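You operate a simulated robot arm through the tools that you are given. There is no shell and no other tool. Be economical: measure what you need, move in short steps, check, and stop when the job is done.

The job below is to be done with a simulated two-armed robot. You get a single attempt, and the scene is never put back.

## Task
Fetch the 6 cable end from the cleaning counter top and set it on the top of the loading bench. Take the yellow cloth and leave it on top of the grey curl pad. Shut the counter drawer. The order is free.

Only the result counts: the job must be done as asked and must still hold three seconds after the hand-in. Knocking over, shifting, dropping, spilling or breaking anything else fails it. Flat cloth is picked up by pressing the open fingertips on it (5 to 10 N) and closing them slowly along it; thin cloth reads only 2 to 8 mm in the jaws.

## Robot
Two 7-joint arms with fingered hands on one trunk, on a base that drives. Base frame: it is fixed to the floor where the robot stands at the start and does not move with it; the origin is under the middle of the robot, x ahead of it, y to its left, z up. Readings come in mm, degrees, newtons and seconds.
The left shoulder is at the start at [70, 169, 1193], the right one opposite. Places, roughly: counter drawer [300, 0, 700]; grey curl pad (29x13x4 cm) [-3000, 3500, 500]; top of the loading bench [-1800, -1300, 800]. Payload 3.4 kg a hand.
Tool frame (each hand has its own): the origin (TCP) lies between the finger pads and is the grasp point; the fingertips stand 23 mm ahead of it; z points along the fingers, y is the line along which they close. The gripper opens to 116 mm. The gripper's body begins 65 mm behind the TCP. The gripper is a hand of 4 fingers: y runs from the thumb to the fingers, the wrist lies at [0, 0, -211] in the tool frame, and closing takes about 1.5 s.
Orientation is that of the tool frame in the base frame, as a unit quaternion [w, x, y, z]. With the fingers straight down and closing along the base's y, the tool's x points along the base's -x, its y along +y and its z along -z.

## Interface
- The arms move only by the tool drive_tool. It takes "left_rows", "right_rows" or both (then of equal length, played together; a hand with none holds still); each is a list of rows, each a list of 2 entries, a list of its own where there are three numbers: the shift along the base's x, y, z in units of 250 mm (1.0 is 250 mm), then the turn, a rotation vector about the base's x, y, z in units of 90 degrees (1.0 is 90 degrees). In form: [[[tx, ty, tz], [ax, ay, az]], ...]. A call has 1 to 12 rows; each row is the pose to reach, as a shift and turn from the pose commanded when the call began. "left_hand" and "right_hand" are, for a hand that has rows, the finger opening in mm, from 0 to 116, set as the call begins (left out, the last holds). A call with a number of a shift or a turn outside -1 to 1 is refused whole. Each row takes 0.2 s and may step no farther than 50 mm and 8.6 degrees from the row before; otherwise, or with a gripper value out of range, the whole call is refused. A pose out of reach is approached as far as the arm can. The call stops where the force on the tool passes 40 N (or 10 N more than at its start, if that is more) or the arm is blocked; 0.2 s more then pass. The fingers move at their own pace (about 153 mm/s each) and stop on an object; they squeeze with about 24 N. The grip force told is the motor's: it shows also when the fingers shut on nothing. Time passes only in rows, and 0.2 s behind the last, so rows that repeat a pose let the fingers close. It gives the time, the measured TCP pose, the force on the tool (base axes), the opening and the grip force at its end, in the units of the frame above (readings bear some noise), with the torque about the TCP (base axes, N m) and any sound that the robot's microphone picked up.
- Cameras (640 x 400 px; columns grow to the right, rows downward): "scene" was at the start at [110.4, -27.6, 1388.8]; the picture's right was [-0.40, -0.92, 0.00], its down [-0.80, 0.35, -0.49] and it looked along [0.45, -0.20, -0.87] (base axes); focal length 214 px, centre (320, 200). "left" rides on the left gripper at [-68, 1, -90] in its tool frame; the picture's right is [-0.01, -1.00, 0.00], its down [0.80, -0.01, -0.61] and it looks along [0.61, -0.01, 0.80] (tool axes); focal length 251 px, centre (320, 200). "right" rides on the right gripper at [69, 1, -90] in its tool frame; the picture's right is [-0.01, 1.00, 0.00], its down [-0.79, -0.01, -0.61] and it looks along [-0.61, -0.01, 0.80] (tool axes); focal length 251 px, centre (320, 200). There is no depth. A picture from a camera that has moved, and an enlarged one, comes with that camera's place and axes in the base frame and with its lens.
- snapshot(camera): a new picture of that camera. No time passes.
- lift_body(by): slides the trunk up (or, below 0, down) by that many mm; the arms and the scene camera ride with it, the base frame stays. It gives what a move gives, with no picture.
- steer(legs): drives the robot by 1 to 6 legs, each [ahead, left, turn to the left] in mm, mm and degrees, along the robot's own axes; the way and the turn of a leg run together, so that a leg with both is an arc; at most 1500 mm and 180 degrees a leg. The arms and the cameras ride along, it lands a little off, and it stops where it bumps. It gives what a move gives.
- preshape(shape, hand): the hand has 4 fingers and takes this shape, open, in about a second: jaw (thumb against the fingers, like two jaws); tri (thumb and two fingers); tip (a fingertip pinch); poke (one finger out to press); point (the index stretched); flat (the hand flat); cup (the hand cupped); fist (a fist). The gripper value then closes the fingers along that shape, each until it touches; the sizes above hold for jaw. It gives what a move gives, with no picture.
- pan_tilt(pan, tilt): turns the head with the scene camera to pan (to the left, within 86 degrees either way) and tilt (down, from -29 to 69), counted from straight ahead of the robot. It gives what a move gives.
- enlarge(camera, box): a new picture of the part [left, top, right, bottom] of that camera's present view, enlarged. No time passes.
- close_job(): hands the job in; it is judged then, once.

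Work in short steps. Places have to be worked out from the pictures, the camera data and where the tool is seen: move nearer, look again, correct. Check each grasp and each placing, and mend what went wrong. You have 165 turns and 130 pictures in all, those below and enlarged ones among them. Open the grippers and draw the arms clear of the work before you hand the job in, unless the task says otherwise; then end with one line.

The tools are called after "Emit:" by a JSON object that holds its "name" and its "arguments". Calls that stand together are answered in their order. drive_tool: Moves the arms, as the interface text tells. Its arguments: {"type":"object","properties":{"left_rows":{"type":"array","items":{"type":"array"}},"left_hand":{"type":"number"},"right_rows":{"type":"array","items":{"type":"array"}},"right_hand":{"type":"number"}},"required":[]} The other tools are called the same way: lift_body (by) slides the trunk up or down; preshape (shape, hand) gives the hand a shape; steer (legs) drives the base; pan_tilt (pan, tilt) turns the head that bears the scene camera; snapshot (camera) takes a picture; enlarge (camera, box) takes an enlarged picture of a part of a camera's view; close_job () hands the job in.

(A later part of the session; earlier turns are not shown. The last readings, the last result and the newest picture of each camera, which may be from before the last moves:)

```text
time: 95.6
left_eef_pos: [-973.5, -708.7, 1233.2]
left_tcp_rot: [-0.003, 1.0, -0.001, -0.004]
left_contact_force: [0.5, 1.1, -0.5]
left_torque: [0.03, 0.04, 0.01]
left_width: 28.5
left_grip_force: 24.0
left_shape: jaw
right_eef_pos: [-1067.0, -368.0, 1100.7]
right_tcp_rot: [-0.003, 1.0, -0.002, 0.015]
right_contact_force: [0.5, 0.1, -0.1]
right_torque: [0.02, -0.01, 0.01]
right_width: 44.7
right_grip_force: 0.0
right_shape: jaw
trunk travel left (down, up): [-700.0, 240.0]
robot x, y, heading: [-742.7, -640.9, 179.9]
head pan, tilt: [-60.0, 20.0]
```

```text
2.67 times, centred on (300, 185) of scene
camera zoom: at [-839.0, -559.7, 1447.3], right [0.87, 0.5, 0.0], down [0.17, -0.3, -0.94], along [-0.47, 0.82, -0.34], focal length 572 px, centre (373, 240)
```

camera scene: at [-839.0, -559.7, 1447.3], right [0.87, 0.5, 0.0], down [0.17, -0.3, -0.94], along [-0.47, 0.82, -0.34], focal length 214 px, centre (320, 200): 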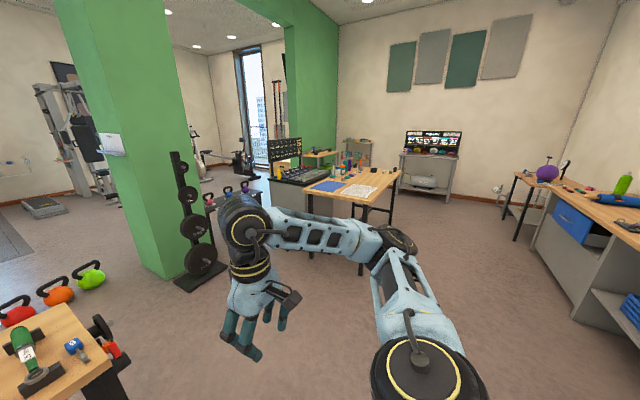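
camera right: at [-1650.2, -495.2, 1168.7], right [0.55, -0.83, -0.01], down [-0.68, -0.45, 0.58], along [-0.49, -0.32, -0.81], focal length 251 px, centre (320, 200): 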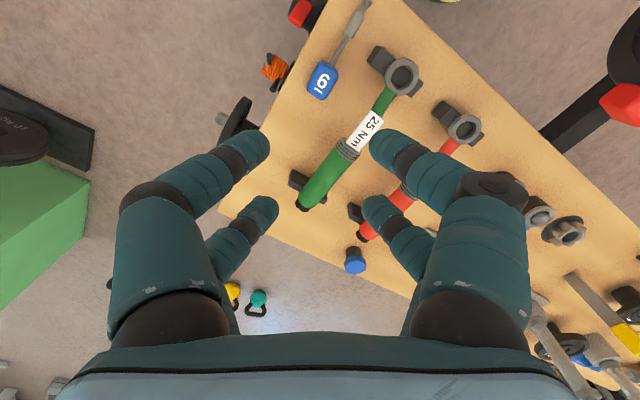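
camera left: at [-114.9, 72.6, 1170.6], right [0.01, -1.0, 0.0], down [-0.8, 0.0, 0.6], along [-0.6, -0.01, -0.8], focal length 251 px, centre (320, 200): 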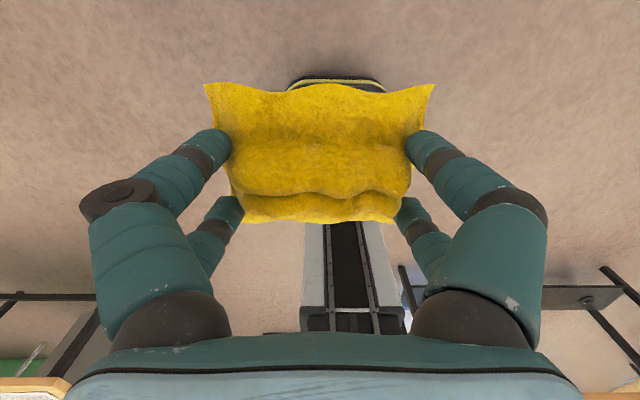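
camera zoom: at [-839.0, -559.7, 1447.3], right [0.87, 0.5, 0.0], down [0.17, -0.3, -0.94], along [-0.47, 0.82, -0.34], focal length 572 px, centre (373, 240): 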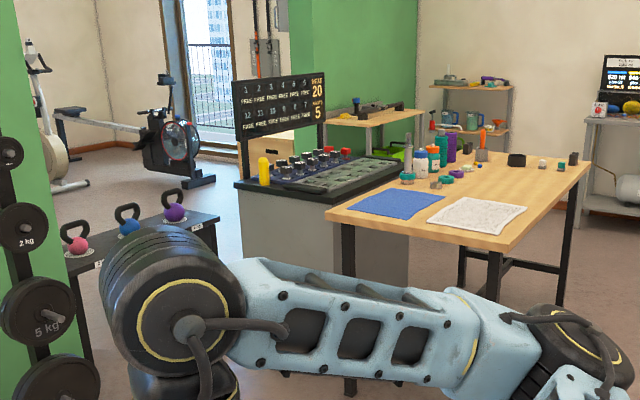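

A table spans x -2050…-1330, y 1100…2570. I'll pass through the corridor on its right by turning to face +y, moving to x≈-550 and driving ahead.

Emit:
{"name": "steer", "arguments": {"legs": [[0, 0, -90], [0, -190, 0], [1300, 0, 0]]}}

Emit:
{"name": "pan_tilt", "arguments": {"pan": 25, "tilt": 20}}

Emit:
{"name": "snapshot", "arguments": {"camera": "scene"}}

```text
time: 107.2
left_eef_pos: [-585.8, 892.8, 1231.1]
left_tcp_rot: [0.005, -0.698, 0.716, 0.001]
left_contact_force: [0.4, 0.1, -0.2]
left_torque: [-0.01, -0.03, -0.01]
left_width: 28.7
left_grip_force: 24.1
left_shape: jaw
right_eef_pos: [-242.5, 978.0, 1101.2]
right_tcp_rot: [-0.008, -0.698, 0.716, -0.013]
right_contact_force: [0.5, -0.2, 0.1]
right_torque: [-0.01, -0.01, -0.01]
right_width: 44.7
right_grip_force: 0.0
right_shape: jaw
trunk travel left (down, up): [-700.0, 240.0]
robot x, y, heading: [-522.6, 663.8, 88.4]
head pan, tilt: [-60.0, 20.0]
```

```text
time: 108.7
left_eef_pos: [-584.7, 894.1, 1231.2]
left_tcp_rot: [0.004, -0.698, 0.716, 0.001]
left_contact_force: [0.3, 0.8, -0.6]
left_torque: [0.0, 0.0, -0.02]
left_width: 28.5
left_grip_force: 23.7
left_shape: jaw
right_eef_pos: [-243.4, 979.0, 1099.6]
right_tcp_rot: [-0.007, -0.697, 0.717, -0.013]
right_contact_force: [-0.3, -0.3, -0.4]
right_torque: [-0.02, 0.0, -0.04]
right_width: 44.6
right_grip_force: 0.1
right_shape: jaw
trunk travel left (down, up): [-700.0, 240.0]
robot x, y, heading: [-522.1, 663.3, 88.5]
head pan, tilt: [25.0, 20.0]
```

```text
78 pictures are left
camera scene: at [-557.8, 794.7, 1447.4], right [0.92, 0.4, 0.0], down [0.14, -0.31, -0.94], along [-0.37, 0.86, -0.34], focal length 214 px, centre (320, 200)
```

scene: 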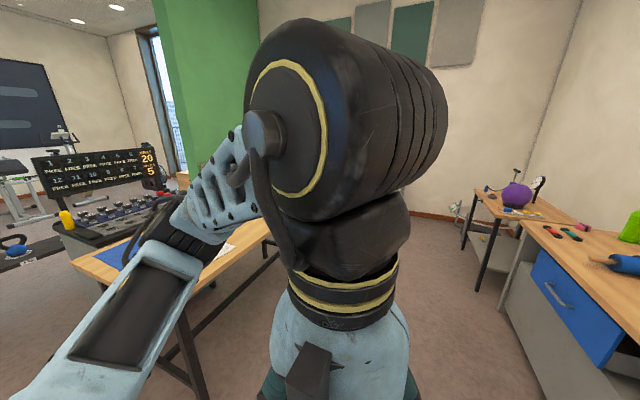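

The left arm blocks the view. I'll lower it a bit and look again.

Emit:
{"name": "drive_tool", "arguments": {"left_rows": [[[0, 0.06, -0.15], [0, 0, 0]], [[0, 0.12, -0.3], [0, 0, 0]], [[0, 0.18, -0.45], [0, 0, 0]], [[0, 0.25, -0.6], [0, 0, 0]]]}}

Emit:
{"name": "snapshot", "arguments": {"camera": "scene"}}

```text
time: 109.7
left_eef_pos: [-585.8, 956.3, 1079.9]
left_tcp_rot: [0.004, -0.698, 0.717, -0.001]
left_contact_force: [0.5, 0.1, -0.1]
left_torque: [0.02, -0.02, -0.01]
left_width: 27.5
left_grip_force: 23.8
left_shape: jaw
right_eef_pos: [-243.5, 981.1, 1100.6]
right_tcp_rot: [-0.009, -0.697, 0.717, -0.013]
right_contact_force: [0.2, 0.6, 0.1]
right_torque: [0.01, 0.01, 0.01]
right_width: 44.6
right_grip_force: 0.1
right_shape: jaw
trunk travel left (down, up): [-700.0, 240.0]
robot x, y, heading: [-520.3, 660.5, 88.3]
head pan, tilt: [25.0, 20.0]
```

```text
77 pictures are left
camera scene: at [-558.5, 795.9, 1447.3], right [0.92, 0.4, 0.0], down [0.14, -0.31, -0.94], along [-0.37, 0.86, -0.34], focal length 214 px, centre (320, 200)
```

scene: 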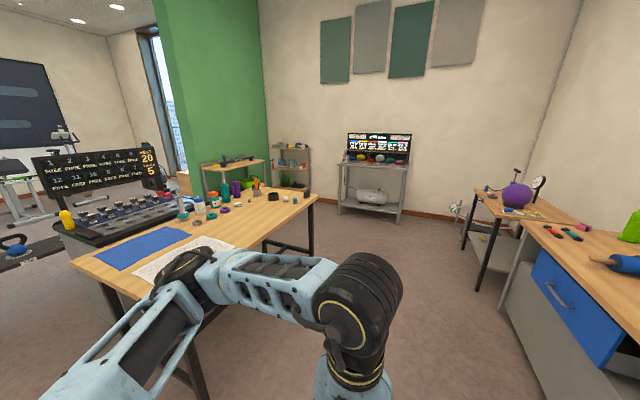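

The way ahead is clear. I'll drive 1600 mm further along +y, then look left toward the pad area.

Emit:
{"name": "steer", "arguments": {"legs": [[0, 60, 2], [1300, 0, 0], [400, 0, 0]]}}

Emit:
{"name": "pan_tilt", "arguments": {"pan": 65, "tilt": 22}}

Emit:
{"name": "snapshot", "arguments": {"camera": "scene"}}

```text
time: 119.0
left_eef_pos: [-674.7, 2655.4, 1081.8]
left_tcp_rot: [-0.005, 0.711, -0.703, -0.001]
left_contact_force: [-0.3, 0.0, -0.2]
left_torque: [0.01, -0.01, -0.01]
left_width: 27.5
left_grip_force: 24.1
left_shape: jaw
right_eef_pos: [-332.7, 2691.8, 1101.0]
right_tcp_rot: [0.008, 0.709, -0.705, 0.013]
right_contact_force: [-0.4, 0.6, -0.7]
right_torque: [-0.02, -0.01, 0.02]
right_width: 44.6
right_grip_force: 0.2
right_shape: jaw
trunk travel left (down, up): [-700.0, 240.0]
robot x, y, heading: [-600.5, 2367.1, 90.4]
head pan, tilt: [25.0, 20.0]
```

```text
time: 120.0
left_eef_pos: [-675.0, 2656.7, 1081.3]
left_tcp_rot: [-0.004, 0.711, -0.703, 0.0]
left_contact_force: [-0.2, -0.6, -1.2]
left_torque: [0.04, 0.0, 0.05]
left_width: 27.4
left_grip_force: 23.6
left_shape: jaw
right_eef_pos: [-333.1, 2692.4, 1100.6]
right_tcp_rot: [0.008, 0.71, -0.704, 0.013]
right_contact_force: [-0.2, -0.3, 0.0]
right_torque: [0.03, -0.03, -0.05]
right_width: 44.5
right_grip_force: 0.0
right_shape: jaw
trunk travel left (down, up): [-700.0, 240.0]
robot x, y, heading: [-598.6, 2365.5, 90.6]
head pan, tilt: [65.0, 22.0]
```

```text
76 pictures are left
camera scene: at [-686.1, 2451.6, 1444.1], right [0.42, 0.91, 0.0], down [0.34, -0.16, -0.93], along [-0.84, 0.39, -0.37], focal length 214 px, centre (320, 200)
```

scene: 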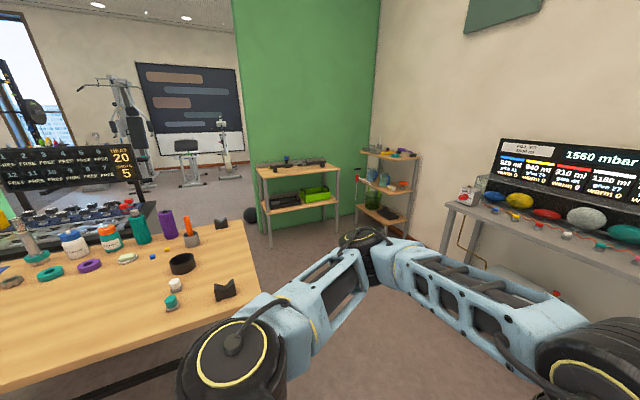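

The two-level shelf by the green wall matches the pad's location, on its lower board. Enlarging it.

Emit:
{"name": "enlarge", "arguments": {"camera": "scene", "box": [240, 140, 430, 260]}}

```text
3.33 times, centred on (335, 200) of scene
camera zoom: at [-686.1, 2451.6, 1444.1], right [0.42, 0.91, 0.0], down [0.34, -0.16, -0.93], along [-0.84, 0.39, -0.37], focal length 715 px, centre (270, 200)
```

zoom: 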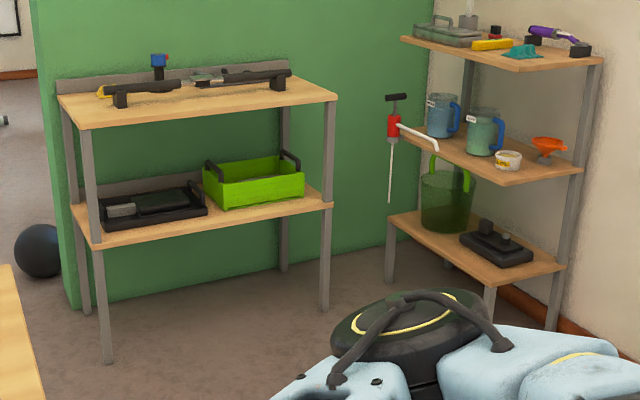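

The lower board's front edge is at about x≈-2770, y 2800–3670, z≈465, with the upper board near z≈858. I'll turn to face it and move to about y=3300 for a closer look.

Emit:
{"name": "steer", "arguments": {"legs": [[0, 0, 89.5], [0, -950, 0], [1000, 0, 0]]}}

Emit:
{"name": "pan_tilt", "arguments": {"pan": 0, "tilt": 25}}

Emit:
{"name": "snapshot", "arguments": {"camera": "scene"}}

```text
time: 133.6
left_eef_pos: [-1873.2, 3265.4, 1080.6]
left_tcp_rot: [-0.002, 1.0, -0.002, -0.003]
left_contact_force: [0.4, -0.8, -0.2]
left_torque: [0.04, 0.0, 0.04]
left_width: 27.1
left_grip_force: 24.2
left_shape: jaw
right_eef_pos: [-1903.2, 3607.6, 1101.0]
right_tcp_rot: [-0.004, 1.0, -0.004, 0.015]
right_contact_force: [0.1, -0.2, 0.3]
right_torque: [-0.03, 0.01, 0.03]
right_width: 44.8
right_grip_force: 0.1
right_shape: jaw
trunk travel left (down, up): [-700.0, 240.0]
robot x, y, heading: [-1580.8, 3337.3, 179.6]
head pan, tilt: [65.0, 22.0]
```

```text
time: 134.9
left_eef_pos: [-1873.3, 3265.2, 1080.9]
left_tcp_rot: [-0.003, 1.0, -0.003, -0.003]
left_contact_force: [0.1, 0.0, -1.0]
left_torque: [0.0, 0.01, 0.0]
left_width: 27.1
left_grip_force: 24.3
left_shape: jaw
right_eef_pos: [-1904.8, 3607.2, 1099.9]
right_tcp_rot: [-0.003, 1.0, -0.005, 0.016]
right_contact_force: [0.6, 0.7, -0.8]
right_torque: [0.0, 0.01, 0.02]
right_width: 44.5
right_grip_force: 0.1
right_shape: jaw
trunk travel left (down, up): [-700.0, 240.0]
robot x, y, heading: [-1581.1, 3332.9, 179.7]
head pan, tilt: [0.0, 25.0]
```

```text
74 pictures are left
camera scene: at [-1722.9, 3335.2, 1439.3], right [0.01, 1.0, 0.0], down [0.42, 0.0, -0.91], along [-0.91, 0.01, -0.42], focal length 214 px, centre (320, 200)
```

scene: 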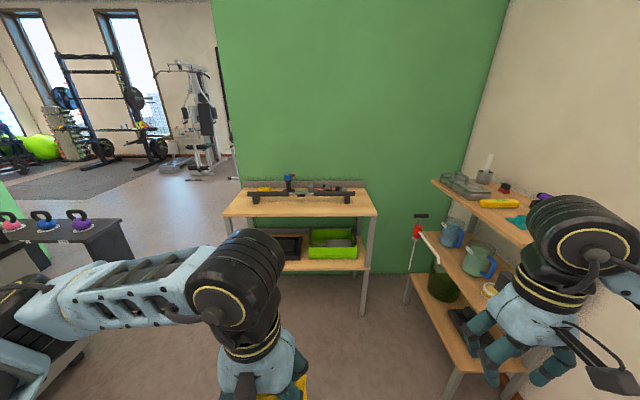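

Enlarging the lower shelf now.

Emit:
{"name": "enlarge", "arguments": {"camera": "scene", "box": [215, 165, 385, 285]}}

Emit:
{"name": "lift_body", "arguments": {"by": -350}}

Emit:
{"name": "enlarge", "arguments": {"camera": "scene", "box": [200, 90, 400, 230]}}

```text
3.33 times, centred on (300, 225) of scene
camera zoom: at [-1722.9, 3335.2, 1439.3], right [0.01, 1.0, 0.0], down [0.42, 0.0, -0.91], along [-0.91, 0.01, -0.42], focal length 715 px, centre (387, 117)
```

zoom: 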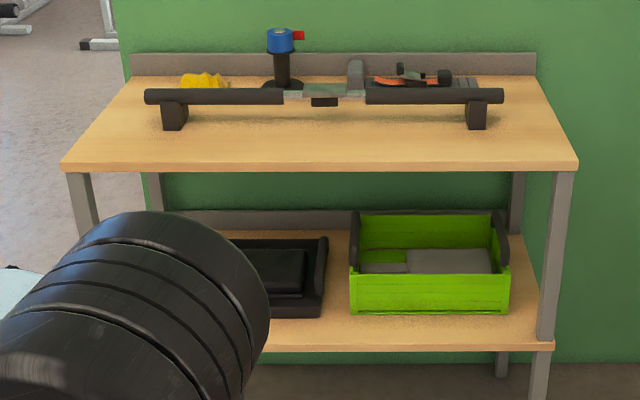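

```text
time: 138.3
left_eef_pos: [-1872.8, 3265.5, 730.3]
left_tcp_rot: [-0.003, 1.0, -0.003, -0.002]
left_contact_force: [-0.4, 1.4, -1.1]
left_torque: [-0.01, 0.0, -0.02]
left_width: 27.3
left_grip_force: 24.5
left_shape: jaw
right_eef_pos: [-1904.6, 3607.7, 750.8]
right_tcp_rot: [-0.003, 1.0, -0.004, 0.016]
right_contact_force: [-0.2, -0.4, 0.5]
right_torque: [-0.02, 0.02, -0.03]
right_width: 44.4
right_grip_force: 0.0
right_shape: jaw
trunk travel left (down, up): [-350.0, 590.0]
robot x, y, heading: [-1580.0, 3332.1, 179.7]
head pan, tilt: [0.0, 25.0]
```

```text
2.86 times, centred on (300, 160) of scene
camera zoom: at [-1722.8, 3335.3, 1089.3], right [0.01, 1.0, 0.0], down [0.42, 0.0, -0.91], along [-0.91, 0.01, -0.42], focal length 613 px, centre (377, 314)
```

zoom: 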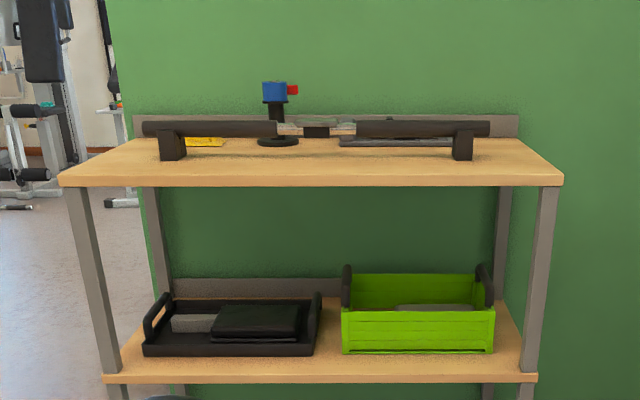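

The grey slab, the curl pad, seems to lie inside the green crate on the lower board. I'll move in closer and look into the crate.

Emit:
{"name": "steer", "arguments": {"legs": [[450, -60, 0]]}}

Emit:
{"name": "pan_tilt", "arguments": {"pan": 0, "tilt": 38}}

Emit:
{"name": "snapshot", "arguments": {"camera": "scene"}}

```text
time: 141.1
left_eef_pos: [-2326.6, 3329.3, 731.0]
left_tcp_rot: [-0.002, 1.0, -0.004, -0.002]
left_contact_force: [0.0, -0.6, 0.2]
left_torque: [0.01, -0.01, 0.01]
left_width: 27.1
left_grip_force: 24.5
left_shape: jaw
right_eef_pos: [-2357.1, 3671.4, 750.4]
right_tcp_rot: [-0.003, 1.0, -0.005, 0.015]
right_contact_force: [-0.2, -0.5, -0.6]
right_torque: [0.05, -0.01, -0.04]
right_width: 44.6
right_grip_force: 0.0
right_shape: jaw
trunk travel left (down, up): [-350.0, 590.0]
robot x, y, heading: [-2033.2, 3400.8, 179.4]
head pan, tilt: [0.0, 25.0]
```

```text
time: 141.8
left_eef_pos: [-2326.3, 3330.2, 731.3]
left_tcp_rot: [-0.003, 1.0, -0.004, -0.002]
left_contact_force: [0.1, 0.0, -0.8]
left_torque: [0.01, -0.01, 0.0]
left_width: 27.3
left_grip_force: 24.0
left_shape: jaw
right_eef_pos: [-2356.8, 3672.1, 750.5]
right_tcp_rot: [-0.003, 1.0, -0.004, 0.016]
right_contact_force: [0.6, 0.7, -0.3]
right_torque: [-0.04, -0.02, 0.0]
right_width: 44.7
right_grip_force: 0.1
right_shape: jaw
trunk travel left (down, up): [-350.0, 590.0]
robot x, y, heading: [-2035.2, 3397.8, 179.6]
head pan, tilt: [0.0, 38.0]
```

```text
71 pictures are left
camera scene: at [-2169.8, 3399.2, 1069.0], right [0.01, 1.0, 0.0], down [0.62, -0.01, -0.79], along [-0.79, 0.01, -0.62], focal length 214 px, centre (320, 200)
```

scene: 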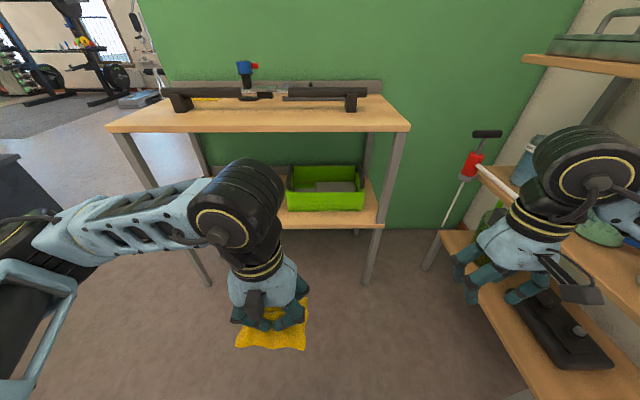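

The right hand is somewhat near the right shelf, so I'll tuck it closer and enlarge the crate.

Emit:
{"name": "drive_tool", "arguments": {"right_rows": [[[0.12, -0.1, 0], [0, 0, 0]], [[0.26, -0.2, 0], [0, 0, 0]], [[0.4, -0.3, 0.0], [0, 0, 0]], [[0.5, -0.38, 0.0], [0, 0, 0]]]}}

Emit:
{"name": "enlarge", "arguments": {"camera": "scene", "box": [260, 145, 400, 245]}}

```text
time: 142.8
left_eef_pos: [-2324.5, 3328.8, 734.0]
left_tcp_rot: [-0.003, 1.0, -0.004, -0.004]
left_contact_force: [-0.3, 0.6, 0.2]
left_torque: [-0.02, 0.03, 0.01]
left_width: 27.1
left_grip_force: 23.9
left_shape: jaw
right_eef_pos: [-2263.6, 3561.1, 775.9]
right_tcp_rot: [-0.004, 1.0, -0.006, 0.017]
right_contact_force: [0.2, -0.2, 0.7]
right_torque: [0.02, 0.04, 0.01]
right_width: 44.9
right_grip_force: 0.1
right_shape: jaw
right hand out of reach, approached as far as the arm can: row 2, 3, 4
trunk travel left (down, up): [-350.0, 590.0]
robot x, y, heading: [-2037.1, 3399.0, 179.2]
head pan, tilt: [0.0, 38.0]
```

```text
4.00 times, centred on (330, 195) of scene
camera zoom: at [-2167.8, 3397.5, 1069.2], right [0.01, 1.0, 0.0], down [0.61, 0.0, -0.79], along [-0.79, 0.01, -0.61], focal length 858 px, centre (280, 220)
```

zoom: 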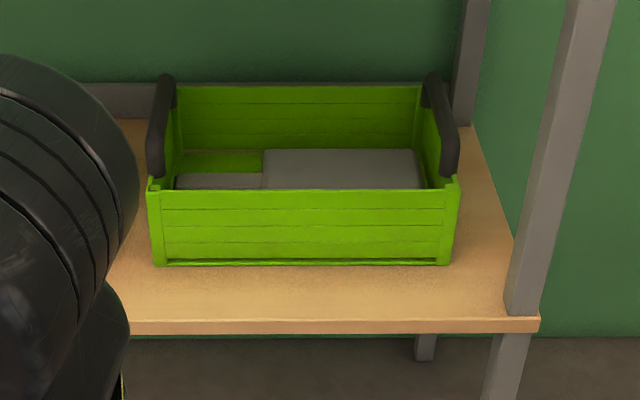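

The grey slab and its small block span about 29 cm, so this is the grey curl pad, inside the green crate (walls to z≈564). It covers y≈3285–3570, x≈-3028…-2898. I'll pitch the left hand 45° forward to reach in over the crate's front wall.

Emit:
{"name": "drive_tool", "arguments": {"left_rows": [[[-0.1, 0.06, 0.0], [0, 0.084, 0]], [[-0.2, 0.12, 0], [0, 0.167, 0]], [[-0.3, 0.18, 0], [0, 0.25, 0]], [[-0.4, 0.24, 0], [0, 0.334, 0]], [[-0.5, 0.3, 0], [0, 0.417, 0]], [[-0.6, 0.36, 0], [0, 0.5, 0]]]}}

Emit:
{"name": "snapshot", "arguments": {"camera": "scene"}}

Emit:
{"name": "snapshot", "arguments": {"camera": "left"}}

```text
time: 144.2
left_eef_pos: [-2476.2, 3418.8, 730.0]
left_tcp_rot: [0.0, 0.922, -0.004, -0.387]
left_contact_force: [0.3, 0.0, -0.4]
left_torque: [0.03, 0.0, 0.01]
left_width: 26.3
left_grip_force: 23.7
left_shape: jaw
right_eef_pos: [-2265.3, 3562.2, 774.9]
right_tcp_rot: [-0.003, 1.0, -0.005, 0.015]
right_contact_force: [-0.1, -0.8, 0.8]
right_torque: [0.01, 0.0, 0.01]
right_width: 45.1
right_grip_force: 0.0
right_shape: jaw
trunk travel left (down, up): [-350.0, 590.0]
robot x, y, heading: [-2029.5, 3401.3, 179.6]
head pan, tilt: [0.0, 38.0]
```

```text
69 pictures are left
camera scene: at [-2169.9, 3399.5, 1068.9], right [0.01, 1.0, 0.0], down [0.62, -0.01, -0.79], along [-0.79, 0.01, -0.62], focal length 214 px, centre (320, 200)
```

scene: 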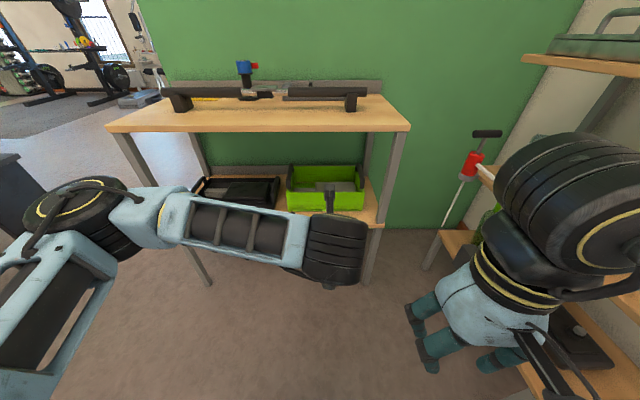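

```text
68 pictures are left
camera left: at [-2458.2, 3420.4, 841.8], right [0.0, 1.0, 0.0], down [0.99, 0.0, -0.14], along [-0.14, 0.0, -0.99], focal length 251 px, centre (320, 200)
```

left: 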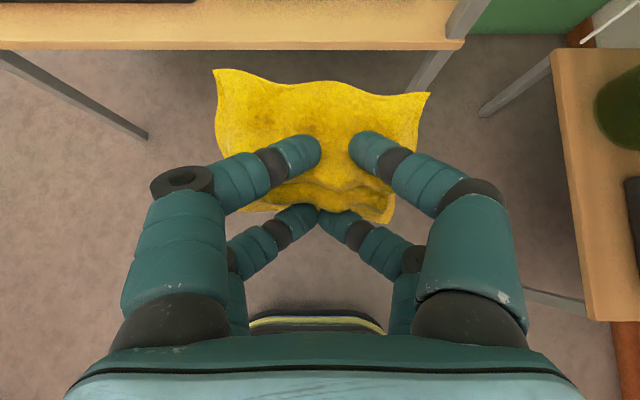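

The hand is pitched and the cloth held. I'll lower the trunk 110 mm and drive 289 mm ahead so the hand faces the gap between the boards.

Emit:
{"name": "lift_body", "arguments": {"by": -110}}

Emit:
{"name": "steer", "arguments": {"legs": [[285, 0, 0]]}}

Emit:
{"name": "snapshot", "arguments": {"camera": "scene"}}

Emit:
{"name": "snapshot", "arguments": {"camera": "left"}}

```text
time: 145.7
left_eef_pos: [-2476.9, 3420.0, 621.7]
left_tcp_rot: [-0.001, 0.923, -0.004, -0.386]
left_contact_force: [-0.7, -0.1, -0.5]
left_torque: [0.0, -0.02, 0.01]
left_width: 26.6
left_grip_force: 24.5
left_shape: jaw
right_eef_pos: [-2265.0, 3562.4, 665.9]
right_tcp_rot: [-0.003, 1.0, -0.005, 0.016]
right_contact_force: [0.4, -0.2, -0.3]
right_torque: [0.01, -0.01, -0.01]
right_width: 45.1
right_grip_force: 0.1
right_shape: jaw
trunk travel left (down, up): [-240.0, 700.0]
robot x, y, heading: [-2030.3, 3396.0, 179.5]
head pan, tilt: [0.0, 38.0]
```

```text
time: 147.7
left_eef_pos: [-2762.7, 3419.4, 621.2]
left_tcp_rot: [0.0, 0.923, -0.003, -0.385]
left_contact_force: [-0.3, -0.4, -1.0]
left_torque: [0.0, -0.01, 0.01]
left_width: 26.3
left_grip_force: 24.1
left_shape: jaw
right_eef_pos: [-2552.2, 3564.2, 665.3]
right_tcp_rot: [-0.004, 1.0, -0.004, 0.016]
right_contact_force: [0.1, 0.0, 0.3]
right_torque: [0.02, 0.02, 0.0]
right_width: 45.1
right_grip_force: 0.1
right_shape: jaw
trunk travel left (down, up): [-240.0, 700.0]
robot x, y, heading: [-2318.9, 3400.1, 179.7]
head pan, tilt: [0.0, 38.0]
```

```text
67 pictures are left
camera scene: at [-2456.2, 3400.9, 958.9], right [0.01, 1.0, 0.0], down [0.62, 0.0, -0.79], along [-0.79, 0.0, -0.62], focal length 214 px, centre (320, 200)
```

scene: 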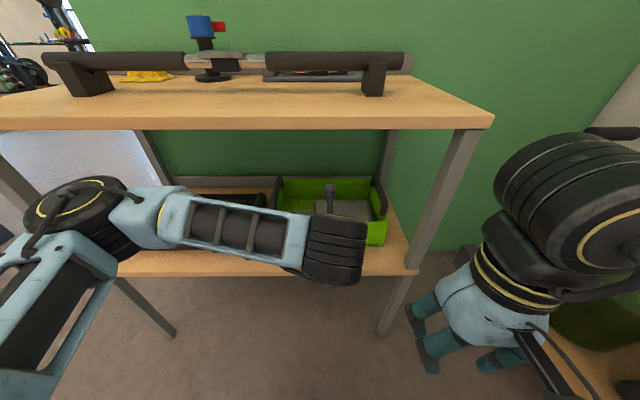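

```text
66 pictures are left
camera left: at [-2744.4, 3420.9, 731.5], right [0.0, 1.0, 0.0], down [0.99, 0.0, -0.14], along [-0.14, 0.0, -0.99], focal length 251 px, centre (320, 200)
```

left: 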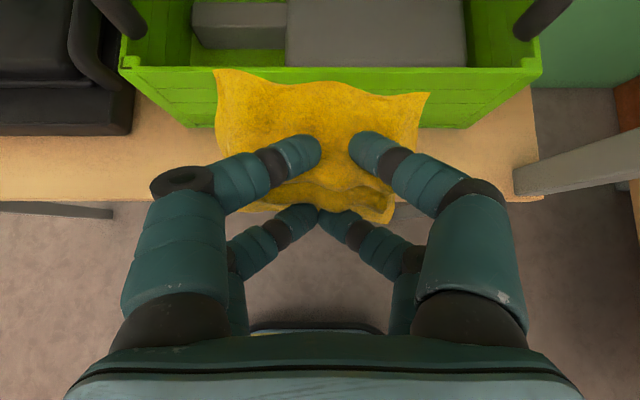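

The left camera shows the crate with the grey slab at y≈3390–3562 and the wall top z≈555. I'll extend the hand forward 200 mm and 35 mm to the right, over the slab.

Emit:
{"name": "drive_tool", "arguments": {"left_rows": [[[-0.12, 0.03, 0.01], [0, 0, 0]], [[-0.24, 0.06, 0.02], [0, 0, 0]], [[-0.36, 0.09, 0.02], [0, 0, 0]], [[-0.48, 0.12, 0.02], [0, 0, 0]], [[-0.6, 0.14, 0.02], [0, 0, 0]], [[-0.72, 0.14, 0.02], [0, 0, 0]], [[-0.8, 0.14, 0.02], [0, 0, 0]]]}}

Emit:
{"name": "snapshot", "arguments": {"camera": "left"}}

Emit:
{"name": "snapshot", "arguments": {"camera": "scene"}}

```text
time: 149.2
left_eef_pos: [-2962.8, 3454.7, 625.6]
left_tcp_rot: [0.0, 0.923, -0.003, -0.386]
left_contact_force: [0.1, 0.1, -1.0]
left_torque: [0.04, -0.01, -0.02]
left_width: 26.4
left_grip_force: 24.1
left_shape: jaw
right_eef_pos: [-2552.2, 3564.5, 665.8]
right_tcp_rot: [-0.003, 1.0, -0.004, 0.016]
right_contact_force: [0.5, 0.1, 0.9]
right_torque: [-0.05, 0.02, -0.02]
right_width: 44.9
right_grip_force: 0.0
right_shape: jaw
trunk travel left (down, up): [-240.0, 700.0]
robot x, y, heading: [-2316.9, 3399.2, 179.8]
head pan, tilt: [0.0, 38.0]
```

```text
65 pictures are left
camera left: at [-2944.7, 3456.0, 735.9], right [0.0, 1.0, 0.0], down [0.99, 0.0, -0.14], along [-0.14, 0.0, -0.99], focal length 251 px, centre (320, 200)
```

left: 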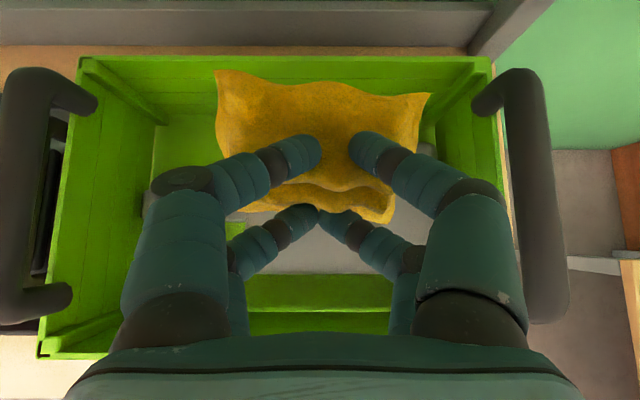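

```text
64 pictures are left
camera scene: at [-2455.9, 3401.0, 958.9], right [0.01, 1.0, 0.0], down [0.62, 0.0, -0.79], along [-0.79, 0.0, -0.62], focal length 214 px, centre (320, 200)
```

scene: 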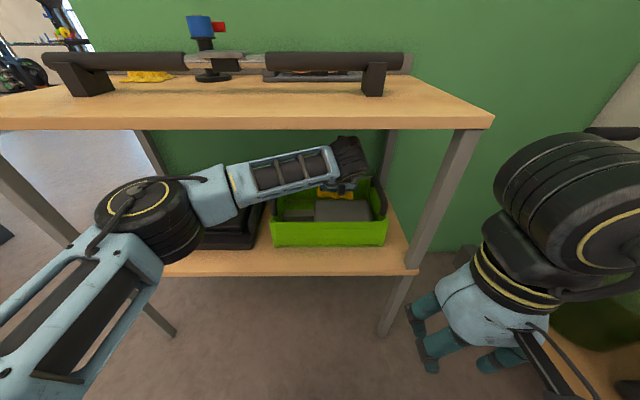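

Over the pad, the cloth centre is about 20 mm too far back. I'll shift back 20 mm and lower 45 mm.

Emit:
{"name": "drive_tool", "arguments": {"left_rows": [[[0.08, 0, -0.06], [0, 0, 0]], [[0.08, 0, -0.12], [0, 0, 0]], [[0.08, 0, -0.18], [0, 0, 0]]]}}

Emit:
{"name": "snapshot", "arguments": {"camera": "left"}}

Emit:
{"name": "enlarge", "arguments": {"camera": "scene", "box": [220, 120, 420, 280]}}

```text
time: 150.1
left_eef_pos: [-2941.8, 3455.0, 580.2]
left_tcp_rot: [-0.001, 0.923, -0.003, -0.386]
left_contact_force: [0.3, -0.1, -1.4]
left_torque: [-0.02, 0.03, -0.02]
left_width: 26.4
left_grip_force: 24.0
left_shape: jaw
right_eef_pos: [-2551.4, 3563.3, 665.3]
right_tcp_rot: [-0.003, 1.0, -0.005, 0.016]
right_contact_force: [0.3, 0.1, -0.3]
right_torque: [0.01, -0.03, -0.02]
right_width: 45.0
right_grip_force: 0.0
right_shape: jaw
trunk travel left (down, up): [-240.0, 700.0]
robot x, y, heading: [-2319.0, 3400.1, 179.7]
head pan, tilt: [0.0, 38.0]
```

```text
63 pictures are left
camera left: at [-2924.3, 3455.7, 691.3], right [0.0, 1.0, 0.0], down [0.99, 0.0, -0.14], along [-0.14, 0.0, -0.99], focal length 251 px, centre (320, 200)
```

left: 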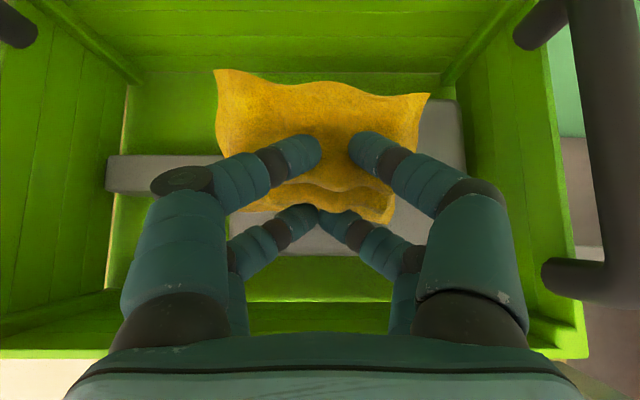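

```text
2.50 times, centred on (320, 200) of scene
camera zoom: at [-2455.9, 3400.9, 958.9], right [0.01, 1.0, 0.0], down [0.62, 0.0, -0.79], along [-0.79, 0.0, -0.62], focal length 536 px, centre (320, 200)
```

zoom: 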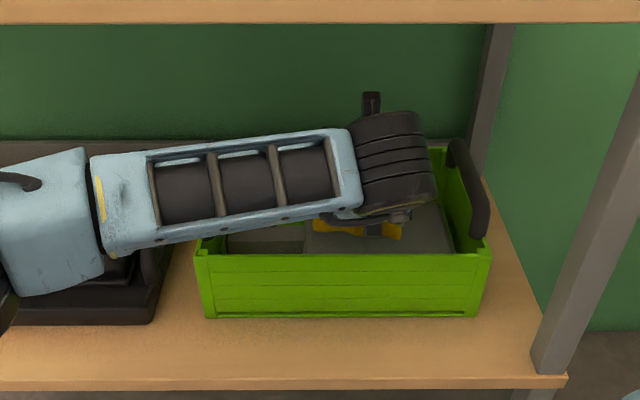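

The cloth is right above the slab, its centre at x≈-2976 against the slab centre -2970, and just above the surface. Opening to release.

Emit:
{"name": "drive_tool", "arguments": {"left_rows": [[[0, 0, -0.02], [0, 0, 0]], [[0, 0, -0.02], [0, 0, 0]], [[0, 0, -0.02], [0, 0, 0]], [[0, 0, -0.02], [0, 0, 0]], [[0, 0, -0.02], [0, 0, 0]]], "left_hand": 90}}

Emit:
{"name": "snapshot", "arguments": {"camera": "left"}}

```text
time: 151.2
left_eef_pos: [-2941.5, 3455.0, 575.4]
left_tcp_rot: [0.0, 0.923, -0.003, -0.385]
left_contact_force: [0.0, 0.6, 0.2]
left_torque: [0.06, 0.0, 0.01]
left_width: 89.5
left_grip_force: 0.0
left_shape: jaw
right_eef_pos: [-2552.5, 3564.5, 665.8]
right_tcp_rot: [-0.004, 1.0, -0.005, 0.016]
right_contact_force: [0.2, -0.7, 0.3]
right_torque: [0.02, 0.01, 0.0]
right_width: 44.9
right_grip_force: 0.0
right_shape: jaw
trunk travel left (down, up): [-240.0, 700.0]
robot x, y, heading: [-2319.2, 3400.3, 179.6]
head pan, tilt: [0.0, 38.0]
```

```text
61 pictures are left
camera left: at [-2924.3, 3455.9, 686.8], right [0.0, 1.0, 0.0], down [0.99, 0.0, -0.14], along [-0.14, 0.0, -0.99], focal length 251 px, centre (320, 200)
```

left: 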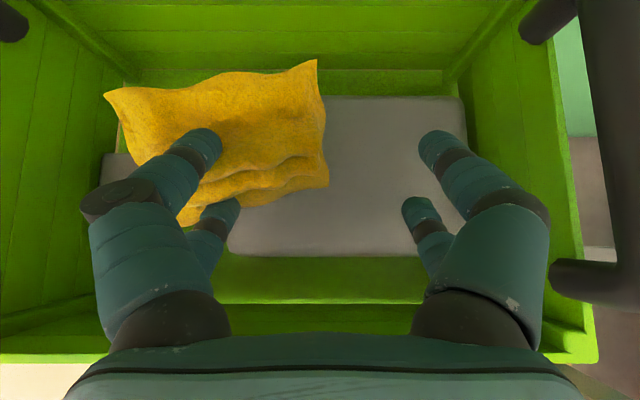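

The cloth swung to the left fingers. I'll wait a moment and look again to see whether it has fallen.

Emit:
{"name": "drive_tool", "arguments": {"left_rows": [[[0, 0, 0], [0, 0, 0]], [[0, 0, 0], [0, 0, 0]], [[0, 0, 0], [0, 0, 0]], [[0, 0, 0], [0, 0, 0]]], "left_hand": 100}}

Emit:
{"name": "snapshot", "arguments": {"camera": "left"}}

Emit:
{"name": "enlarge", "arguments": {"camera": "scene", "box": [260, 160, 400, 260]}}

```text
time: 152.2
left_eef_pos: [-2941.9, 3455.1, 576.1]
left_tcp_rot: [0.0, 0.923, -0.003, -0.386]
left_contact_force: [-0.2, -0.6, -0.5]
left_torque: [0.06, 0.01, 0.03]
left_width: 99.6
left_grip_force: 0.1
left_shape: jaw
right_eef_pos: [-2551.9, 3564.7, 665.9]
right_tcp_rot: [-0.004, 1.0, -0.005, 0.016]
right_contact_force: [0.5, 0.7, -0.2]
right_torque: [-0.02, -0.01, 0.04]
right_width: 44.8
right_grip_force: 0.0
right_shape: jaw
trunk travel left (down, up): [-240.0, 700.0]
robot x, y, heading: [-2317.2, 3406.1, 179.7]
head pan, tilt: [0.0, 38.0]
```

```text
60 pictures are left
camera left: at [-2924.2, 3455.8, 686.9], right [0.0, 1.0, 0.0], down [0.99, 0.0, -0.14], along [-0.14, 0.0, -0.99], focal length 251 px, centre (320, 200)
```

left: 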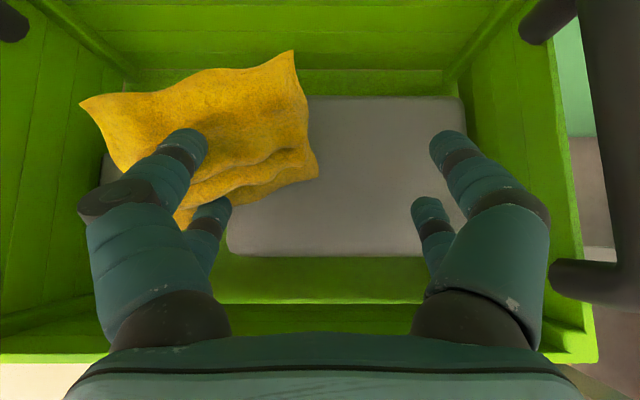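

```text
4.00 times, centred on (330, 210) of scene
camera zoom: at [-2455.7, 3400.9, 959.0], right [0.01, 1.0, 0.0], down [0.62, 0.0, -0.79], along [-0.79, 0.0, -0.62], focal length 858 px, centre (280, 160)
```

zoom: 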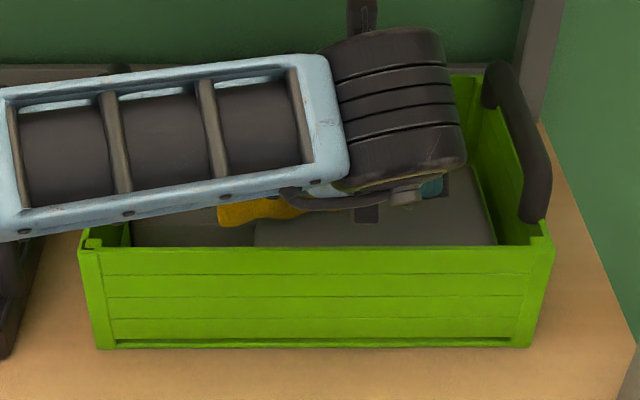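

The cloth is still caught on the left fingers. I'll close part-way to bring it back over the slab, shift right a little, lower it onto the pad, then release again.

Emit:
{"name": "drive_tool", "arguments": {"left_rows": [[[0, 0.04, 0], [0, 0, 0]], [[0, 0.08, 0], [0, 0, 0]], [[0, 0.08, -0.04], [0, 0, 0]], [[0, 0.08, -0.08], [0, 0, 0]]], "left_hand": 50}}

Emit:
{"name": "snapshot", "arguments": {"camera": "left"}}

```text
time: 153.2
left_eef_pos: [-2942.6, 3475.4, 560.1]
left_tcp_rot: [0.0, 0.921, -0.003, -0.39]
left_contact_force: [-7.5, -0.8, 25.2]
left_torque: [-0.91, 0.4, -0.24]
left_width: 50.4
left_grip_force: 0.1
left_shape: jaw
right_eef_pos: [-2550.2, 3563.8, 666.9]
right_tcp_rot: [-0.004, 1.0, -0.004, 0.014]
right_contact_force: [-0.2, 0.4, 0.3]
right_torque: [0.01, 0.03, -0.01]
right_width: 45.0
right_grip_force: 0.1
right_shape: jaw
trunk travel left (down, up): [-240.0, 700.0]
robot x, y, heading: [-2316.9, 3400.2, 179.6]
head pan, tilt: [0.0, 38.0]
```

```text
58 pictures are left
camera left: at [-2923.5, 3475.4, 671.7], right [0.0, 1.0, 0.01], down [0.99, 0.0, -0.15], along [-0.15, 0.01, -0.99], focal length 251 px, centre (320, 200)
```

left: 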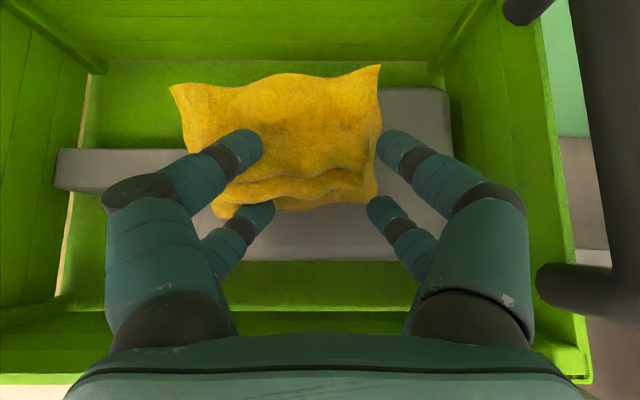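

Pressing at 25 N now and the cloth lies on the slab between the fingers. I'll withdraw slowly along the finger axis and see if it stays.

Emit:
{"name": "drive_tool", "arguments": {"left_rows": [[[0, 0, 0.016], [0, 0, 0]], [[0.02, 0, 0.04], [0, 0, 0]], [[0.05, 0, 0.07], [0, 0, 0]], [[0.09, 0, 0.11], [0, 0, 0]], [[0.13, 0, 0.15], [0, 0, 0]]]}}

Emit:
{"name": "snapshot", "arguments": {"camera": "left"}}

```text
time: 154.4
left_eef_pos: [-2909.8, 3475.5, 593.5]
left_tcp_rot: [-0.001, 0.923, -0.003, -0.385]
left_contact_force: [-0.1, -0.3, -0.7]
left_torque: [0.01, -0.01, 0.01]
left_width: 50.4
left_grip_force: 0.1
left_shape: jaw
right_eef_pos: [-2550.9, 3563.9, 666.6]
right_tcp_rot: [-0.004, 1.0, -0.005, 0.016]
right_contact_force: [0.7, -0.3, 0.0]
right_torque: [-0.01, 0.03, -0.02]
right_width: 44.7
right_grip_force: 0.0
right_shape: jaw
trunk travel left (down, up): [-240.0, 700.0]
robot x, y, heading: [-2320.0, 3402.0, 179.9]
head pan, tilt: [0.0, 38.0]
```

```text
57 pictures are left
camera left: at [-2891.6, 3476.0, 703.5], right [0.0, 1.0, 0.0], down [0.99, 0.0, -0.14], along [-0.14, 0.0, -0.99], focal length 251 px, centre (320, 200)
```

left: 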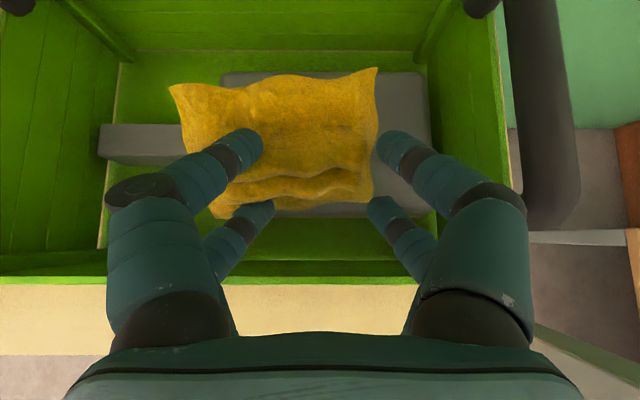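

The cloth still clings to the left fingers. I'll press it lightly on the pad again and open fully so the pad's friction keeps it.

Emit:
{"name": "drive_tool", "arguments": {"left_rows": [[[-0.04, 0, -0.04], [0, 0, 0]], [[-0.09, 0, -0.08], [0, 0, 0]], [[-0.13, 0, -0.11], [0, 0, 0]], [[-0.13, 0, -0.13], [0, 0, 0]]]}}

Emit:
{"name": "drive_tool", "arguments": {"left_rows": [[[0, 0, 0], [0, 0, 0]], [[0, 0, 0], [0, 0, 0]], [[0, 0, 0], [0, 0, 0]], [[0, 0, 0], [0, 0, 0]]], "left_hand": 116}}

Emit:
{"name": "snapshot", "arguments": {"camera": "left"}}

```text
time: 155.4
left_eef_pos: [-2942.7, 3476.9, 561.6]
left_tcp_rot: [-0.001, 0.922, -0.004, -0.387]
left_contact_force: [-1.6, -0.5, 5.4]
left_torque: [-0.22, 0.1, -0.02]
left_width: 50.4
left_grip_force: 0.0
left_shape: jaw
right_eef_pos: [-2550.9, 3564.2, 666.6]
right_tcp_rot: [-0.003, 1.0, -0.005, 0.014]
right_contact_force: [1.2, -0.4, 0.2]
right_torque: [0.01, 0.03, 0.01]
right_width: 45.1
right_grip_force: 0.2
right_shape: jaw
trunk travel left (down, up): [-240.0, 700.0]
robot x, y, heading: [-2317.0, 3397.4, 179.7]
head pan, tilt: [0.0, 38.0]
```

```text
time: 156.4
left_eef_pos: [-2941.5, 3475.6, 561.2]
left_tcp_rot: [0.0, 0.922, -0.003, -0.386]
left_contact_force: [-1.0, 1.2, 4.4]
left_torque: [-0.23, 0.01, 0.0]
left_width: 115.6
left_grip_force: 0.1
left_shape: jaw
right_eef_pos: [-2552.0, 3563.3, 666.7]
right_tcp_rot: [-0.004, 1.0, -0.005, 0.016]
right_contact_force: [0.5, -0.6, 0.5]
right_torque: [-0.02, 0.0, 0.02]
right_width: 44.8
right_grip_force: 0.0
right_shape: jaw
trunk travel left (down, up): [-240.0, 700.0]
robot x, y, heading: [-2315.1, 3402.9, 179.8]
head pan, tilt: [0.0, 38.0]
```

```text
56 pictures are left
camera left: at [-2924.1, 3476.3, 672.0], right [0.0, 1.0, 0.0], down [0.99, 0.0, -0.14], along [-0.14, 0.0, -0.99], focal length 251 px, centre (320, 200)
```

left: 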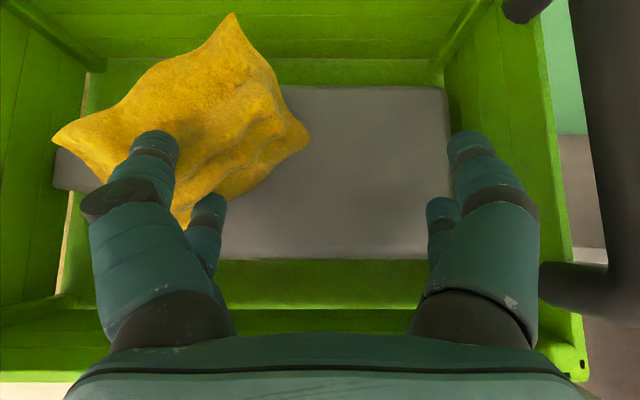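

The cloth rotates about the left fingers, so I need to see how it's caught.

Emit:
{"name": "enlarge", "arguments": {"camera": "left", "box": [40, 0, 340, 260]}}

Emit:
{"name": "enlarge", "arguments": {"camera": "scene", "box": [260, 160, 400, 260]}}

```text
1.54 times, centred on (190, 130) of left
camera zoom: at [-2924.1, 3476.3, 672.0], right [0.0, 1.0, 0.0], down [0.99, 0.0, -0.14], along [-0.14, 0.0, -0.99], focal length 387 px, centre (520, 308)
```

zoom: 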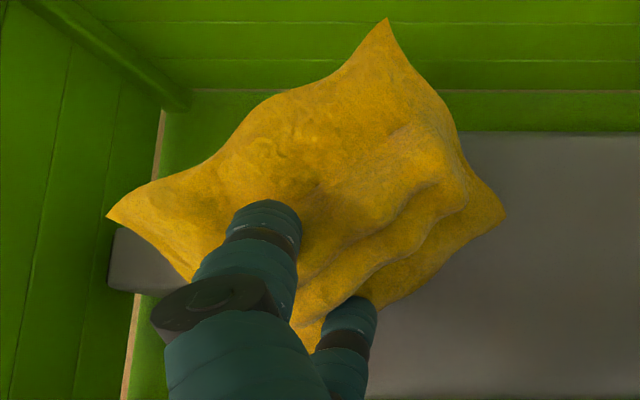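

```text
4.00 times, centred on (330, 210) of scene
camera zoom: at [-2455.2, 3400.9, 959.0], right [0.01, 1.0, 0.0], down [0.62, 0.0, -0.79], along [-0.79, 0.0, -0.62], focal length 858 px, centre (280, 160)
```

zoom: 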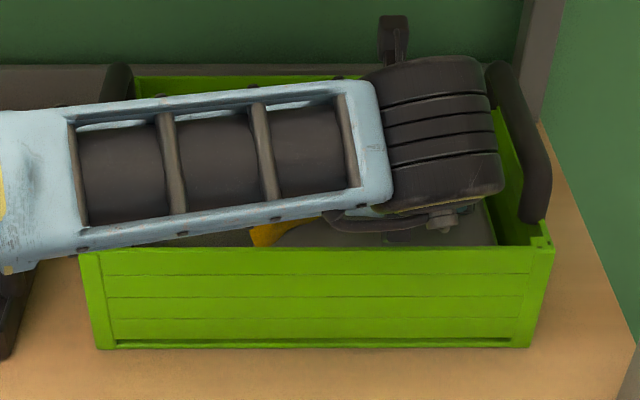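

With the fingers fully open, I'll try raising straight up a little.

Emit:
{"name": "drive_tool", "arguments": {"left_rows": [[[0, 0, 0.04], [0, 0, 0]], [[0, 0, 0.08], [0, 0, 0]], [[0.02, 0, 0.12], [0, 0, 0]]]}}

Emit:
{"name": "snapshot", "arguments": {"camera": "left"}}

```text
time: 157.2
left_eef_pos: [-2936.4, 3475.2, 589.9]
left_tcp_rot: [-0.001, 0.923, -0.003, -0.385]
left_contact_force: [1.0, -0.2, 0.5]
left_torque: [0.03, -0.02, -0.02]
left_width: 115.8
left_grip_force: 0.0
left_shape: jaw
right_eef_pos: [-2550.8, 3563.8, 665.9]
right_tcp_rot: [-0.003, 1.0, -0.004, 0.015]
right_contact_force: [-0.2, -0.3, -0.1]
right_torque: [0.01, 0.03, -0.01]
right_width: 44.8
right_grip_force: 0.1
right_shape: jaw
trunk travel left (down, up): [-240.0, 700.0]
robot x, y, heading: [-2318.1, 3404.3, 179.8]
head pan, tilt: [0.0, 38.0]
```

```text
53 pictures are left
camera left: at [-2919.4, 3475.8, 701.5], right [0.0, 1.0, 0.0], down [0.99, 0.0, -0.14], along [-0.14, 0.0, -0.99], focal length 251 px, centre (320, 200)
```

left: 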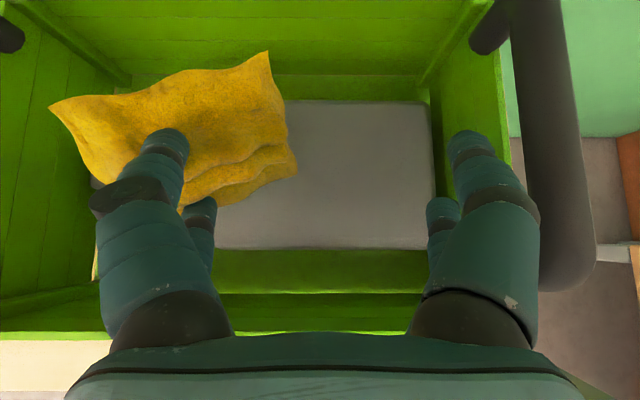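

The cloth hangs from one left fingertip. I'll lower it to hover over the pad and shake it with quick short strokes while the fingers open.

Emit:
{"name": "drive_tool", "arguments": {"left_rows": [[[0, 0.05, 0], [0, 0, 0]], [[0, 0.1, 0], [0, 0, 0]], [[0, 0.1, 0.1], [0, 0, 0]], [[0, 0.1, -0.04], [0, 0, 0]], [[0, 0.1, 0.1], [0, 0, 0]], [[0, 0.1, -0.04], [0, 0, 0]], [[0, 0.1, 0.1], [0, 0, 0]]], "left_hand": 80}}

Emit:
{"name": "snapshot", "arguments": {"camera": "left"}}

```text
time: 158.8
left_eef_pos: [-2936.9, 3500.5, 615.2]
left_tcp_rot: [0.0, 0.922, -0.003, -0.386]
left_contact_force: [0.3, 0.7, -0.6]
left_torque: [0.03, -0.02, 0.01]
left_width: 80.2
left_grip_force: 0.1
left_shape: jaw
right_eef_pos: [-2551.4, 3564.5, 666.3]
right_tcp_rot: [-0.003, 1.0, -0.005, 0.016]
right_contact_force: [0.0, 0.6, -1.0]
right_torque: [0.0, -0.02, 0.04]
right_width: 44.6
right_grip_force: 0.0
right_shape: jaw
trunk travel left (down, up): [-240.0, 700.0]
robot x, y, heading: [-2316.4, 3396.7, 179.8]
head pan, tilt: [0.0, 38.0]
```

```text
52 pictures are left
camera left: at [-2919.0, 3501.4, 727.5], right [0.0, 1.0, 0.0], down [0.99, 0.0, -0.14], along [-0.14, 0.0, -0.99], focal length 251 px, centre (320, 200)
```

left: 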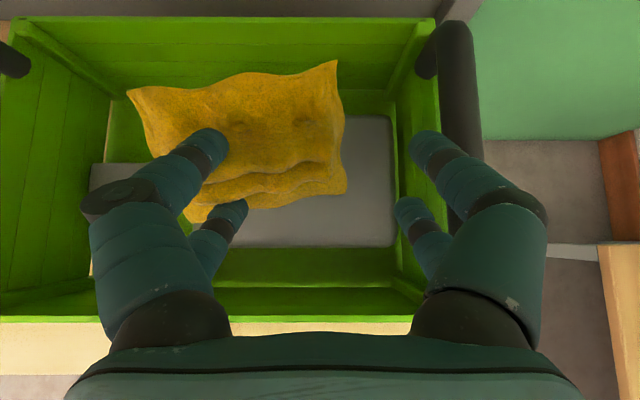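

It's still clinging. I'll change the hand shape so the fingertip moves out of the cloth, first bringing it back down close over the pad.

Emit:
{"name": "drive_tool", "arguments": {"left_rows": [[[0, -0.04, -0.06], [0, 0, 0]], [[0, -0.06, -0.12], [0, 0, 0]]]}}

Emit:
{"name": "preshape", "arguments": {"hand": "left", "shape": "cup"}}

Emit:
{"name": "snapshot", "arguments": {"camera": "left"}}

```text
time: 159.4
left_eef_pos: [-2937.5, 3486.7, 585.3]
left_tcp_rot: [-0.001, 0.923, -0.003, -0.385]
left_contact_force: [0.0, -0.4, -0.5]
left_torque: [0.02, 0.01, -0.01]
left_width: 80.6
left_grip_force: 0.1
left_shape: jaw
right_eef_pos: [-2551.6, 3564.3, 667.4]
right_tcp_rot: [-0.003, 1.0, -0.004, 0.016]
right_contact_force: [-0.1, -0.3, 0.1]
right_torque: [0.03, -0.01, 0.01]
right_width: 45.2
right_grip_force: 0.2
right_shape: jaw
trunk travel left (down, up): [-240.0, 700.0]
robot x, y, heading: [-2316.2, 3400.9, 179.9]
head pan, tilt: [0.0, 38.0]
```

```text
time: 160.3
left_eef_pos: [-2936.5, 3484.0, 585.4]
left_tcp_rot: [-0.001, 0.923, -0.003, -0.385]
left_contact_force: [0.5, 0.8, -0.9]
left_torque: [0.01, 0.0, 0.01]
left_width: 59.7
left_grip_force: 0.1
left_shape: cup
right_eef_pos: [-2551.5, 3564.0, 666.4]
right_tcp_rot: [-0.003, 1.0, -0.004, 0.016]
right_contact_force: [0.4, -0.2, -0.7]
right_torque: [0.0, -0.03, -0.02]
right_width: 45.0
right_grip_force: 0.1
right_shape: jaw
trunk travel left (down, up): [-240.0, 700.0]
robot x, y, heading: [-2316.1, 3403.3, 179.9]
head pan, tilt: [0.0, 38.0]
```

```text
51 pictures are left
camera left: at [-2919.0, 3486.2, 697.1], right [0.0, 1.0, 0.0], down [0.99, 0.0, -0.14], along [-0.14, 0.0, -0.99], focal length 251 px, centre (320, 200)
```

left: 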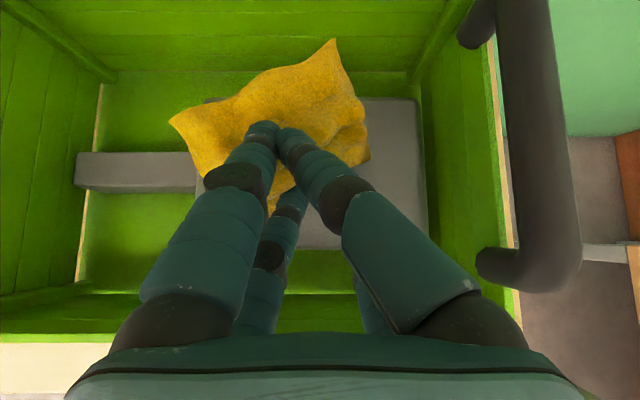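

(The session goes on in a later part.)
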